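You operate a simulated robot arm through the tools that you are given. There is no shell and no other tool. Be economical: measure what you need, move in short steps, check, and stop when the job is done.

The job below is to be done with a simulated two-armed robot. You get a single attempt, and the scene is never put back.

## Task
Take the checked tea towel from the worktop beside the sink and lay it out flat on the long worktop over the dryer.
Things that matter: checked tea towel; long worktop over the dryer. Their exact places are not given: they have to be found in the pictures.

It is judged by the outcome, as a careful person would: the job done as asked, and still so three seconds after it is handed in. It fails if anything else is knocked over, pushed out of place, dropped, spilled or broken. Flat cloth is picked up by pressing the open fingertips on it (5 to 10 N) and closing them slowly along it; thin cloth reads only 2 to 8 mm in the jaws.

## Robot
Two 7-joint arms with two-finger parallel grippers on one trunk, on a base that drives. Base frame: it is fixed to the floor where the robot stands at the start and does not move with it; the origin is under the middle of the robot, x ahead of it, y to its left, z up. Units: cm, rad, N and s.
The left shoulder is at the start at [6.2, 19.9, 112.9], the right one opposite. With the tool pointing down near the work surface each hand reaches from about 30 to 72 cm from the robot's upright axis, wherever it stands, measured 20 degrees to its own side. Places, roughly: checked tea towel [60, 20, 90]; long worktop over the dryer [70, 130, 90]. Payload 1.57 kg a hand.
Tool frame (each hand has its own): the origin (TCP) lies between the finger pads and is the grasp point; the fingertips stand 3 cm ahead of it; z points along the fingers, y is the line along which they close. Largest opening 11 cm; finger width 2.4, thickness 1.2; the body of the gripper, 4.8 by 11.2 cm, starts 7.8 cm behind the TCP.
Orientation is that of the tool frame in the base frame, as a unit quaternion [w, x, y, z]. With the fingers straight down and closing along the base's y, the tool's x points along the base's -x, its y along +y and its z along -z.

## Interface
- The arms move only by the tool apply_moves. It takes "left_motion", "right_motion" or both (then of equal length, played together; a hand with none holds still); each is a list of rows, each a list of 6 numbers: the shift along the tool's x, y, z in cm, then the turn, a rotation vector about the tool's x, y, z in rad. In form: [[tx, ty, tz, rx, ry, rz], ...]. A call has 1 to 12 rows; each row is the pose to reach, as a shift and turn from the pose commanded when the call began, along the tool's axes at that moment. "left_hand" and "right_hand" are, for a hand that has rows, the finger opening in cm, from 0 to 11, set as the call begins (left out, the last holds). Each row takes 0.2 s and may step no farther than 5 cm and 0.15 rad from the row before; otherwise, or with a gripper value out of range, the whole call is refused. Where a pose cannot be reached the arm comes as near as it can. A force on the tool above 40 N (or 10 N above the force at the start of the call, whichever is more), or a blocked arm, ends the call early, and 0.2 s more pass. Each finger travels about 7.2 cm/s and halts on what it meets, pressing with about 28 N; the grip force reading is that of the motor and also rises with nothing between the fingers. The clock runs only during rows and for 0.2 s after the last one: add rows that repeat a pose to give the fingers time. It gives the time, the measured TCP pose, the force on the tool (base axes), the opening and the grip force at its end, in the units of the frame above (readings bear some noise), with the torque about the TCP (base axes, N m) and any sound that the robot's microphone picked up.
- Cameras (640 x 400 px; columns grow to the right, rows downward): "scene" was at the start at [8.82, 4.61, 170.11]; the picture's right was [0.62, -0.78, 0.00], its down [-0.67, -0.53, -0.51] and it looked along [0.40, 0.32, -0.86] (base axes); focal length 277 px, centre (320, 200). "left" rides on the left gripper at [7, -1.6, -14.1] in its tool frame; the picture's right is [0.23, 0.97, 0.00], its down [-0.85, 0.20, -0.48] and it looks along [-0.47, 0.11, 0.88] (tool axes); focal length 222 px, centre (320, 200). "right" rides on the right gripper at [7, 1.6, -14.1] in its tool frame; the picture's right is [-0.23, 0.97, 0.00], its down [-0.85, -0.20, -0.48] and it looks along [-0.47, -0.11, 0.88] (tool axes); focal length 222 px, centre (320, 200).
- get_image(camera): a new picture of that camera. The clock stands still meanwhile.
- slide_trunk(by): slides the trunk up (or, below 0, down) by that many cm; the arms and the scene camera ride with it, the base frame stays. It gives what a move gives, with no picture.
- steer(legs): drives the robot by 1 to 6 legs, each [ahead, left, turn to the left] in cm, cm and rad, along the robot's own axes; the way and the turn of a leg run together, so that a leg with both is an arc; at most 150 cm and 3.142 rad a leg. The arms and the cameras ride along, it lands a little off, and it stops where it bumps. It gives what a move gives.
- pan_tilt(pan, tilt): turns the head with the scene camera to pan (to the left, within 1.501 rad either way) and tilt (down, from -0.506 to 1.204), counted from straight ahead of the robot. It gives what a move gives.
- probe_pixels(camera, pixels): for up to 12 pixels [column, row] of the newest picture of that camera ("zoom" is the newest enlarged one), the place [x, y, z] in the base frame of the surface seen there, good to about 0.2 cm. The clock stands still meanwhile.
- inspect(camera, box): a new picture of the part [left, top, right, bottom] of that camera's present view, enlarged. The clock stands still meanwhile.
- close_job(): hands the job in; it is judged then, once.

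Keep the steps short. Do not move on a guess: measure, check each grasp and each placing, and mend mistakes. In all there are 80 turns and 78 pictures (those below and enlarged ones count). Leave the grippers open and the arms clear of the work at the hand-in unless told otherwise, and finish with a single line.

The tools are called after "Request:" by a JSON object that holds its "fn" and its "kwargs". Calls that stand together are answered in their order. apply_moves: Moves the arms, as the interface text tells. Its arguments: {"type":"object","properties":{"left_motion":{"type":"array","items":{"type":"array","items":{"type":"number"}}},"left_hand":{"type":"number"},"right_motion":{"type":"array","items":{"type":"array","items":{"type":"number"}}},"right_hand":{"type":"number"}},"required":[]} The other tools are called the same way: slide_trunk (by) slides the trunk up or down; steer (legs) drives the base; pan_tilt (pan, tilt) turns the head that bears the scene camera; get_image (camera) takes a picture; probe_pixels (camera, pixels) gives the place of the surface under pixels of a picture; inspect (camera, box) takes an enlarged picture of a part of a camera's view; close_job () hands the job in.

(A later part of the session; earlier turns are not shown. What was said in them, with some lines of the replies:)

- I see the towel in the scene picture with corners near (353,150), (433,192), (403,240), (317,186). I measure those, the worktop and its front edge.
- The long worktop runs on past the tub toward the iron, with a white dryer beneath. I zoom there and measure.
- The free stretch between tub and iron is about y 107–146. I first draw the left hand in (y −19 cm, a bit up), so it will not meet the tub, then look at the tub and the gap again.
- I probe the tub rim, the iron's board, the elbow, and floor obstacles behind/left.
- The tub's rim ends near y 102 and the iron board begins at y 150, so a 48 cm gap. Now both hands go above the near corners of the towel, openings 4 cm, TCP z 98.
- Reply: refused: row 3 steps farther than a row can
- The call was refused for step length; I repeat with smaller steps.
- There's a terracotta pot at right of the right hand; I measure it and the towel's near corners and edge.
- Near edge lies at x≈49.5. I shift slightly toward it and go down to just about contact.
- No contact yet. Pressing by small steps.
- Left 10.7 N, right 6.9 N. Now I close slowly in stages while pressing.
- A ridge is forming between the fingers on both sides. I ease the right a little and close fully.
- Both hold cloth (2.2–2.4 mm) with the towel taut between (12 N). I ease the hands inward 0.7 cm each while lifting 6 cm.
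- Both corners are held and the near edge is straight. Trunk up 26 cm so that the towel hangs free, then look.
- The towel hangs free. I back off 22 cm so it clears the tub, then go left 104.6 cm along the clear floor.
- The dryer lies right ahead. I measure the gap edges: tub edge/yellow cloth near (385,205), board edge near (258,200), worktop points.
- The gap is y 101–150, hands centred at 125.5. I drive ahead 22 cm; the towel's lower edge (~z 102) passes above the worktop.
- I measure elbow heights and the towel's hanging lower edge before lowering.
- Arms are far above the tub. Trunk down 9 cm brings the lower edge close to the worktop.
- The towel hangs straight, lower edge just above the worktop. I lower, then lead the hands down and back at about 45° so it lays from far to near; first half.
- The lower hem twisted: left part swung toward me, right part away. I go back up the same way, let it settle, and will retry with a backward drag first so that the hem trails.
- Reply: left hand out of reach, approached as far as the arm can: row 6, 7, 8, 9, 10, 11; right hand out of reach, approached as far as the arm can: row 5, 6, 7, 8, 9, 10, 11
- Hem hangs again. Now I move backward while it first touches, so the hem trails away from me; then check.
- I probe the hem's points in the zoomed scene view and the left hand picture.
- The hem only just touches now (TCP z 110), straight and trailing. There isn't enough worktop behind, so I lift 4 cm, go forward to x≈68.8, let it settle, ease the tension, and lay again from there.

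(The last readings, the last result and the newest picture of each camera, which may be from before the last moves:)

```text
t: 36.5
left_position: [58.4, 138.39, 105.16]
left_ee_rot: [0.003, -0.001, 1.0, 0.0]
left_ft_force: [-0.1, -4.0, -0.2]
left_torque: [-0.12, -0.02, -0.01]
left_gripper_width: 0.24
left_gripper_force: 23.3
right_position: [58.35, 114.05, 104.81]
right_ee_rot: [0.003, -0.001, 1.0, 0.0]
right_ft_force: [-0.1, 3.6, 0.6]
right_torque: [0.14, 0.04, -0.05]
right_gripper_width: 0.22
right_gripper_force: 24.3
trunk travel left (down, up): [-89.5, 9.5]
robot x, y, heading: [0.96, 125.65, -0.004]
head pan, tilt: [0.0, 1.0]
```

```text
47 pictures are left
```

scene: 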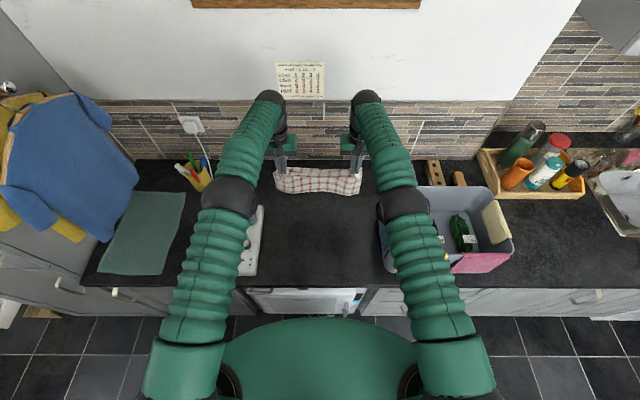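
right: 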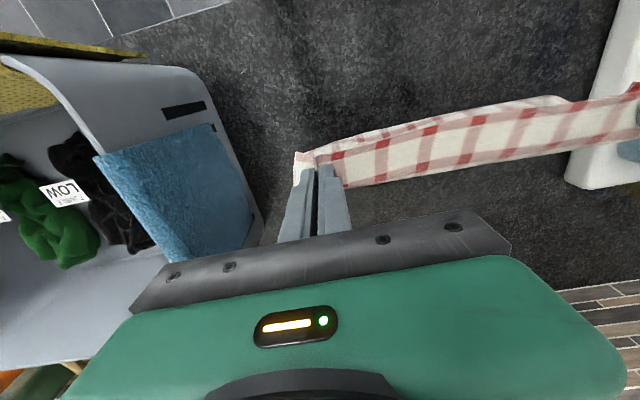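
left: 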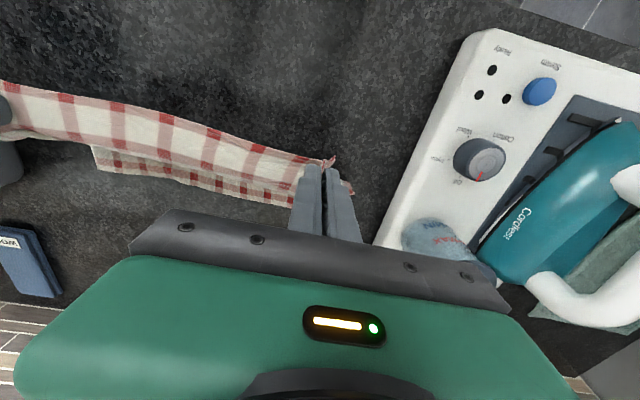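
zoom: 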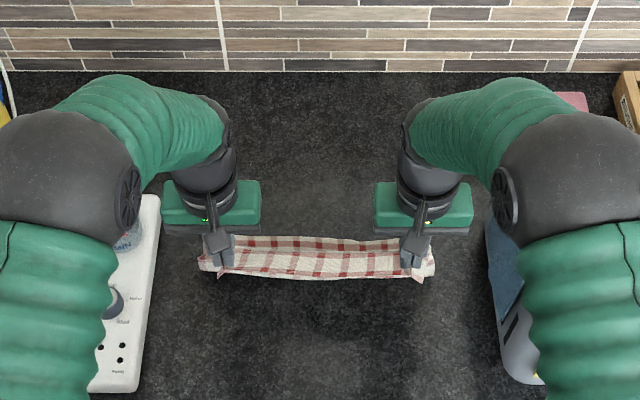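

Now the hem trails evenly on the far side. I continue down and back to just above the surface (z ≈ 95).

Request:
{"fn": "apply_moves", "kwargs": {"left_motion": [[1.8, 0, 1.6, 0, 0, 0], [3.6, 0, 3.2, 0, 0, 0], [5.4, 0, 4.8, 0, 0, 0], [7, 0, 6.4, 0, 0, 0], [8.5, 0, 8, 0, 0, 0], [9.8, 0, 9.6, 0, 0, 0]], "right_motion": [[1.8, 0, 1.6, 0, 0, 0], [3.6, 0, 3.2, 0, 0, 0], [5.4, 0, 4.8, 0, 0, 0], [7, 0, 6.4, 0, 0, 0], [8.5, 0, 8, 0, 0, 0], [9.8, 0, 9.6, 0, 0, 0]]}}

Request:
{"fn": "inspect", "kwargs": {"camera": "scene", "box": [200, 140, 440, 290]}}

Request:
{"fn": "get_image", "kwargs": {"camera": "left"}}

Request:
{"fn": "get_image", "kwargs": {"camera": "right"}}

```text
t: 37.9
left_position: [48.75, 138.32, 95.42]
left_ee_rot: [0.001, -0.001, 1.0, 0.0]
left_ft_force: [-0.3, -3.3, -0.3]
left_torque: [-0.1, 0.0, 0.01]
left_gripper_width: 0.23
left_gripper_force: 23.2
right_position: [48.67, 113.93, 94.9]
right_ee_rot: [0.002, -0.002, 1.0, 0.0]
right_ft_force: [1.1, 3.1, -0.7]
right_torque: [0.09, 0.02, 0.01]
right_gripper_width: 0.22
right_gripper_force: 23.8
trunk travel left (down, up): [-89.5, 9.5]
robot x, y, heading: [0.82, 126.18, 0.002]
head pan, tilt: [0.0, 1.0]
```

```text
2.67 times, centred on (320, 215) of scene
```

zoom: 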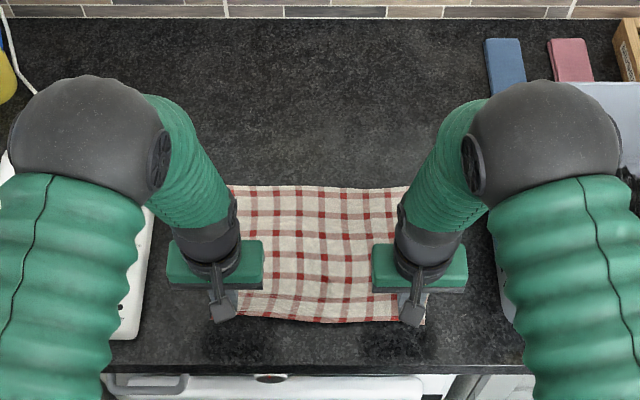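

```text
45 pictures are left
```

left: 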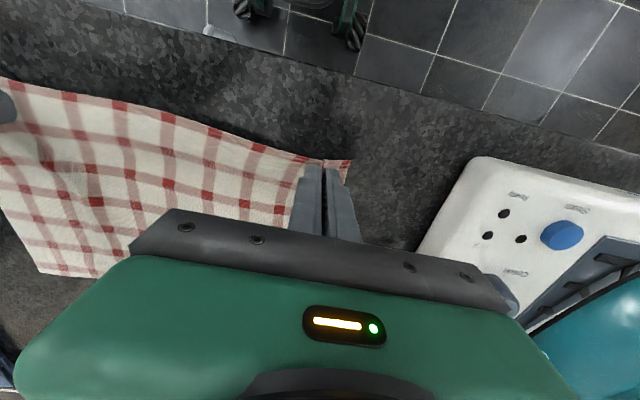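

```text
44 pictures are left
```

right: 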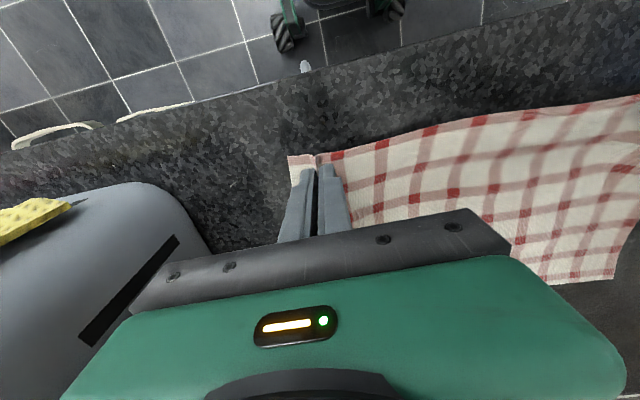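

Beautifully laid. Now lower to the surface with light pressure.

Request:
{"fn": "apply_moves", "kwargs": {"left_motion": [[0.1, 0, 0.6, 0, 0, 0], [0.2, 0, 1.1, 0, 0, 0], [0.2, 0, 1.25, 0, 0, 0]], "right_motion": [[0.1, 0, 0.3, 0, 0, 0], [0.2, 0, 0.6, 0, 0, 0], [0.2, 0, 0.75, 0, 0, 0]]}}

```text
t: 38.7
left_position: [48.36, 138.35, 94.22]
left_ee_rot: [0.002, -0.001, 1.0, 0.0]
left_ft_force: [-0.4, -3.3, 6.0]
left_torque: [-0.08, 0.1, 0.05]
left_gripper_width: 0.23
left_gripper_force: 23.8
right_position: [48.43, 114.07, 94.3]
right_ee_rot: [0.003, 0.0, 1.0, 0.0]
right_ft_force: [-0.2, 2.1, -0.3]
right_torque: [0.08, -0.01, -0.03]
right_gripper_width: 0.22
right_gripper_force: 24.2
trunk travel left (down, up): [-89.5, 9.5]
robot x, y, heading: [1.07, 125.74, 0.002]
head pan, tilt: [0.0, 1.0]
```

Left touches (6 N); right needs about 0.25 more. Then I open in stages while pressing, so the pinched ridge spreads out again.

Request:
{"fn": "apply_moves", "kwargs": {"left_motion": [[0, 0, 0, 0, 0, 0], [0, 0, 0, 0, 0, 0]], "right_motion": [[0, 0, 0.15, 0, 0, 0], [0, 0, 0.27, 0, 0, 0]]}}

Request:
{"fn": "apply_moves", "kwargs": {"left_motion": [[0, 0, 0, 0, 0, 0], [0, 0, 0, 0, 0, 0]], "right_motion": [[0, 0, 0, 0, 0, 0], [0, 0, 0, 0, 0, 0]], "left_hand": 1.2, "right_hand": 1.2}}

Request:
{"fn": "apply_moves", "kwargs": {"left_motion": [[0, 0, 0, 0, 0, 0], [0, 0, 0, 0, 0, 0]], "right_motion": [[0, 0, 0, 0, 0, 0], [0, 0, 0, 0, 0, 0]], "left_hand": 2.4, "right_hand": 2.4}}

Request:
{"fn": "get_image", "kwargs": {"camera": "left"}}

Request:
{"fn": "get_image", "kwargs": {"camera": "right"}}

```text
t: 39.3
left_position: [48.34, 138.29, 94.51]
left_ee_rot: [0.003, -0.001, 1.0, 0.0]
left_ft_force: [0.0, -2.2, 2.4]
left_torque: [-0.09, 0.01, -0.02]
left_gripper_width: 0.2
left_gripper_force: 23.9
right_position: [48.33, 114.05, 94.22]
right_ee_rot: [0.004, 0.0, 1.0, -0.001]
right_ft_force: [0.3, 0.1, 15.8]
right_torque: [-0.01, 0.0, -0.06]
right_gripper_width: 0.22
right_gripper_force: 23.9
trunk travel left (down, up): [-89.5, 9.5]
robot x, y, heading: [1.04, 125.99, 0.004]
head pan, tilt: [0.0, 1.0]
```

```text
t: 39.9
left_position: [48.14, 138.45, 94.37]
left_ee_rot: [0.003, -0.001, 1.0, 0.001]
left_ft_force: [0.2, 0.6, 1.7]
left_torque: [-0.02, -0.01, 0.01]
left_gripper_width: 1.22
left_gripper_force: 0.1
right_position: [48.21, 114.12, 94.21]
right_ee_rot: [0.004, -0.001, 1.0, -0.002]
right_ft_force: [2.0, -1.2, 19.2]
right_torque: [-0.05, 0.12, 0.04]
right_gripper_width: 0.94
right_gripper_force: 0.0
trunk travel left (down, up): [-89.5, 9.5]
robot x, y, heading: [0.8, 125.62, 0.006]
head pan, tilt: [0.0, 1.0]
```

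```text
t: 40.5
left_position: [48.31, 138.47, 94.45]
left_ee_rot: [0.003, 0.0, 1.0, 0.0]
left_ft_force: [0.4, -0.1, -1.1]
left_torque: [-0.04, 0.01, 0.01]
left_gripper_width: 2.38
left_gripper_force: 0.1
right_position: [48.27, 114.24, 94.08]
right_ee_rot: [0.004, -0.001, 1.0, 0.0]
right_ft_force: [0.8, 0.1, 21.8]
right_torque: [-0.01, 0.18, 0.0]
right_gripper_width: 2.01
right_gripper_force: 0.1
trunk travel left (down, up): [-89.5, 9.5]
robot x, y, heading: [0.94, 126.09, 0.008]
head pan, tilt: [0.0, 1.0]
```

```text
43 pictures are left
```

left: 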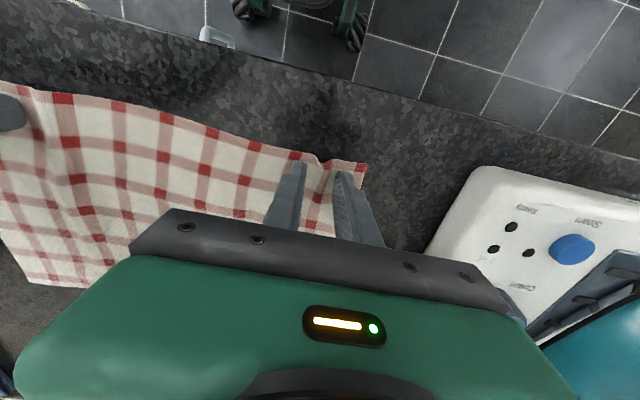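

```text
42 pictures are left
```

right: 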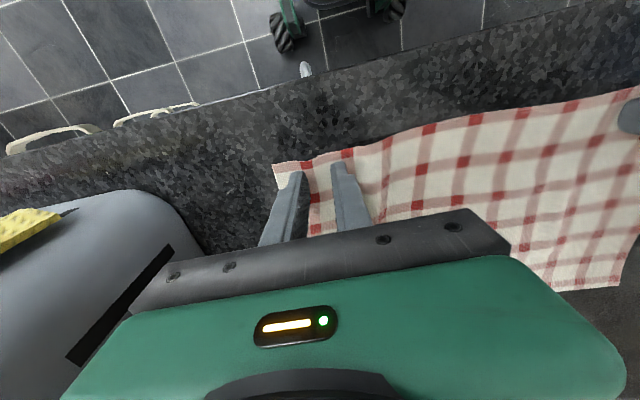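

The ridges are relaxing. I rebalance (left down 0.25, right up 0.15) and open to 4 cm.

Request:
{"fn": "apply_moves", "kwargs": {"left_motion": [[0, 0, 0.15, 0, 0, 0], [0, 0, 0.25, 0, 0, 0]], "right_motion": [[0, 0, -0.1, 0, 0, 0], [0, 0, -0.15, 0, 0, 0]]}}

Request:
{"fn": "apply_moves", "kwargs": {"left_motion": [[0, 0, 0, 0, 0, 0], [0, 0, 0, 0, 0, 0]], "right_motion": [[0, 0, 0, 0, 0, 0], [0, 0, 0, 0, 0, 0]], "left_hand": 3.8, "right_hand": 3.8}}

Request:
{"fn": "apply_moves", "kwargs": {"left_motion": [[0, 0, -2, 0, 0, 0], [0, 0, -5, 0, 0, 0], [0, 0, -9, 0, 0, 0], [0, 0, -13, 0, 0, 0], [0, 0, -17, 0, 0, 0], [0, 0, -21, 0, 0, 0]], "right_motion": [[0, 0, -2, 0, 0, 0], [0, 0, -5, 0, 0, 0], [0, 0, -9, 0, 0, 0], [0, 0, -13, 0, 0, 0], [0, 0, -17, 0, 0, 0], [0, 0, -21, 0, 0, 0]]}}

Request:
{"fn": "get_image", "kwargs": {"camera": "left"}}

Request:
{"fn": "get_image", "kwargs": {"camera": "right"}}

Request:
{"fn": "inspect", "kwargs": {"camera": "scene", "box": [200, 140, 440, 290]}}

```text
t: 41.1
left_position: [48.21, 138.38, 94.02]
left_ee_rot: [0.003, -0.001, 1.0, 0.0]
left_ft_force: [-1.2, 0.6, 10.8]
left_torque: [0.04, 0.14, -0.03]
left_gripper_width: 2.39
left_gripper_force: 0.1
right_position: [48.12, 114.15, 94.17]
right_ee_rot: [0.001, -0.001, 1.0, 0.001]
right_ft_force: [1.0, -0.2, 1.9]
right_torque: [0.02, -0.01, 0.02]
right_gripper_width: 2.29
right_gripper_force: 0.0
trunk travel left (down, up): [-89.5, 9.5]
robot x, y, heading: [1.02, 125.98, 0.006]
head pan, tilt: [0.0, 1.0]
```

```text
t: 41.7
left_position: [48.41, 138.31, 94.11]
left_ee_rot: [0.004, 0.0, 1.0, 0.0]
left_ft_force: [0.4, 0.8, 15.4]
left_torque: [-0.01, 0.09, -0.01]
left_gripper_width: 3.42
left_gripper_force: 0.1
right_position: [48.29, 114.14, 94.28]
right_ee_rot: [0.003, 0.0, 1.0, 0.001]
right_ft_force: [-0.4, -0.1, 0.3]
right_torque: [-0.01, 0.04, -0.01]
right_gripper_width: 3.79
right_gripper_force: 0.1
trunk travel left (down, up): [-89.5, 9.5]
robot x, y, heading: [0.96, 125.99, 0.003]
head pan, tilt: [0.0, 1.0]
```

```text
t: 43.1
left_position: [47.88, 138.45, 115.31]
left_ee_rot: [0.003, -0.002, 1.0, 0.0]
left_ft_force: [-0.6, -0.8, -0.9]
left_torque: [0.01, -0.04, -0.01]
left_gripper_width: 3.77
left_gripper_force: 0.0
right_position: [47.9, 114.17, 115.25]
right_ee_rot: [0.001, -0.002, 1.0, 0.0]
right_ft_force: [0.5, 0.4, -0.2]
right_torque: [-0.02, 0.02, -0.03]
right_gripper_width: 3.79
right_gripper_force: 0.1
trunk travel left (down, up): [-89.5, 9.5]
robot x, y, heading: [0.87, 125.51, 0.003]
head pan, tilt: [0.0, 1.0]
```

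```text
41 pictures are left
```

left: 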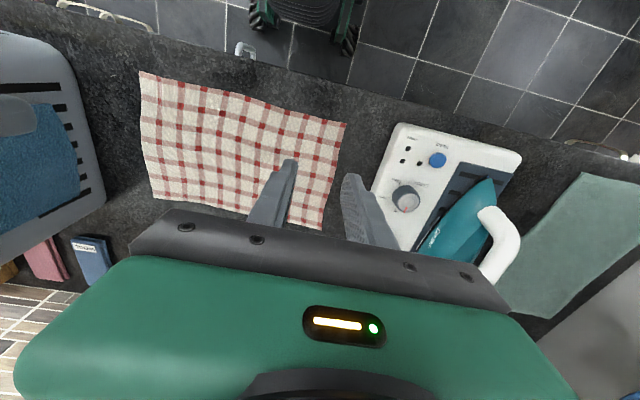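

```text
40 pictures are left
```

right: 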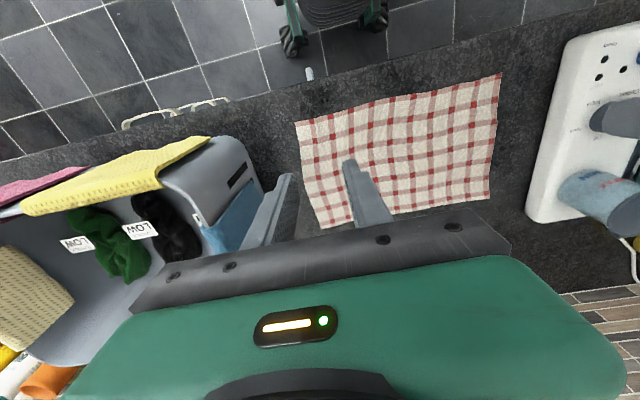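

```text
2.67 times, centred on (320, 215) of scene
```

zoom: 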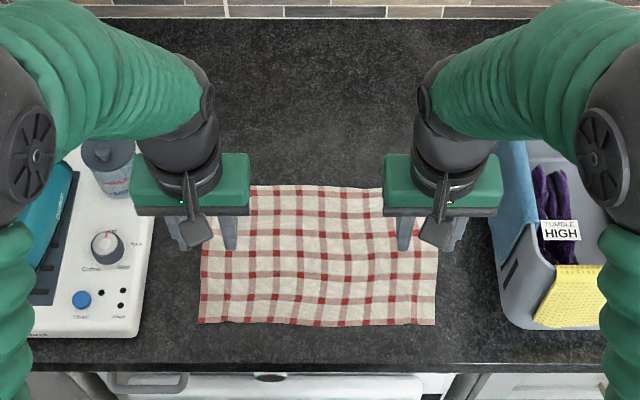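

The towel lies flat. I back off 25 cm, open the grippers and take a last look with measurement.

Request:
{"fn": "steer", "kwargs": {"legs": [[-25, 0, 0]]}}

Request:
{"fn": "apply_moves", "kwargs": {"left_motion": [[0, 0, 0, 0, 0, 0], [0, 0, 0, 0, 0, 0], [0, 0, 0, 0, 0, 0]], "right_motion": [[0, 0, 0, 0, 0, 0], [0, 0, 0, 0, 0, 0], [0, 0, 0, 0, 0, 0]], "left_hand": 11, "right_hand": 11}}

Request:
{"fn": "pan_tilt", "kwargs": {"pan": 0, "tilt": 0.8}}

Request:
{"fn": "inspect", "kwargs": {"camera": "scene", "box": [200, 130, 440, 280]}}

```text
t: 44.9
left_position: [23.76, 138.22, 114.87]
left_ee_rot: [0.001, 0.001, 1.0, 0.0]
left_ft_force: [-0.7, 0.3, -0.5]
left_torque: [-0.01, 0.05, 0.02]
left_gripper_width: 3.79
left_gripper_force: 0.0
right_position: [23.59, 114.05, 114.9]
right_ee_rot: [-0.001, 0.001, 1.0, 0.0]
right_ft_force: [-0.3, 1.1, -0.7]
right_torque: [0.03, 0.01, 0.01]
right_gripper_width: 3.8
right_gripper_force: 0.0
trunk travel left (down, up): [-89.5, 9.5]
robot x, y, heading: [-23.65, 125.57, 0.001]
head pan, tilt: [0.0, 1.0]
```

```text
t: 45.7
left_position: [23.13, 138.13, 115.05]
left_ee_rot: [0.003, 0.001, 1.0, 0.0]
left_ft_force: [-0.3, 0.5, 0.2]
left_torque: [-0.02, 0.02, -0.02]
left_gripper_width: 11.03
left_gripper_force: 0.0
right_position: [22.94, 113.98, 115.07]
right_ee_rot: [0.003, 0.001, 1.0, 0.0]
right_ft_force: [0.1, 0.8, -0.5]
right_torque: [-0.01, -0.01, 0.01]
right_gripper_width: 11.01
right_gripper_force: 0.0
trunk travel left (down, up): [-89.5, 9.5]
robot x, y, heading: [-23.86, 125.84, -0.001]
head pan, tilt: [0.0, 1.0]
```

```text
t: 46.4
left_position: [23.11, 138.1, 115.14]
left_ee_rot: [0.003, 0.001, 1.0, 0.0]
left_ft_force: [0.3, 0.8, 0.1]
left_torque: [0.01, 0.02, -0.01]
left_gripper_width: 10.98
left_gripper_force: 0.0
right_position: [22.89, 113.9, 115.23]
right_ee_rot: [0.003, 0.002, 1.0, 0.0]
right_ft_force: [0.0, -0.1, -1.2]
right_torque: [-0.01, -0.04, -0.01]
right_gripper_width: 10.99
right_gripper_force: 0.1
trunk travel left (down, up): [-89.5, 9.5]
robot x, y, heading: [-23.81, 125.62, -0.001]
head pan, tilt: [0.0, 0.799]
```

```text
2.67 times, centred on (320, 205) of scene
```

zoom: 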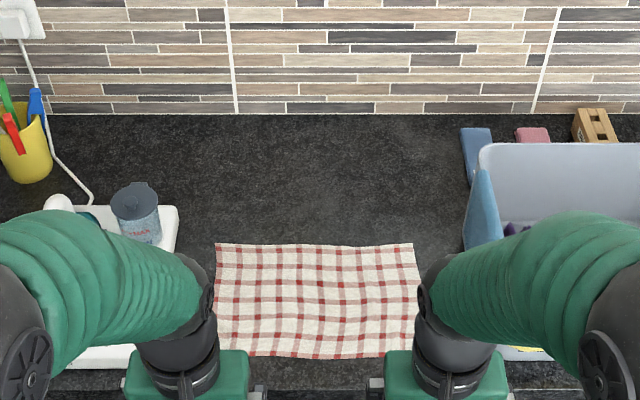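

The towel lies flat, square and fully on the worktop over the dryer, with nothing else disturbed; the hands are open and clear. I hand in.

Request:
{"fn": "close_job", "kwargs": {}}

```text
The job is handed in.
```

The checked tea towel is laid out flat on the long worktop over the dryer, nothing else was disturbed, and the job is handed in with the grippers open and the arms clear.
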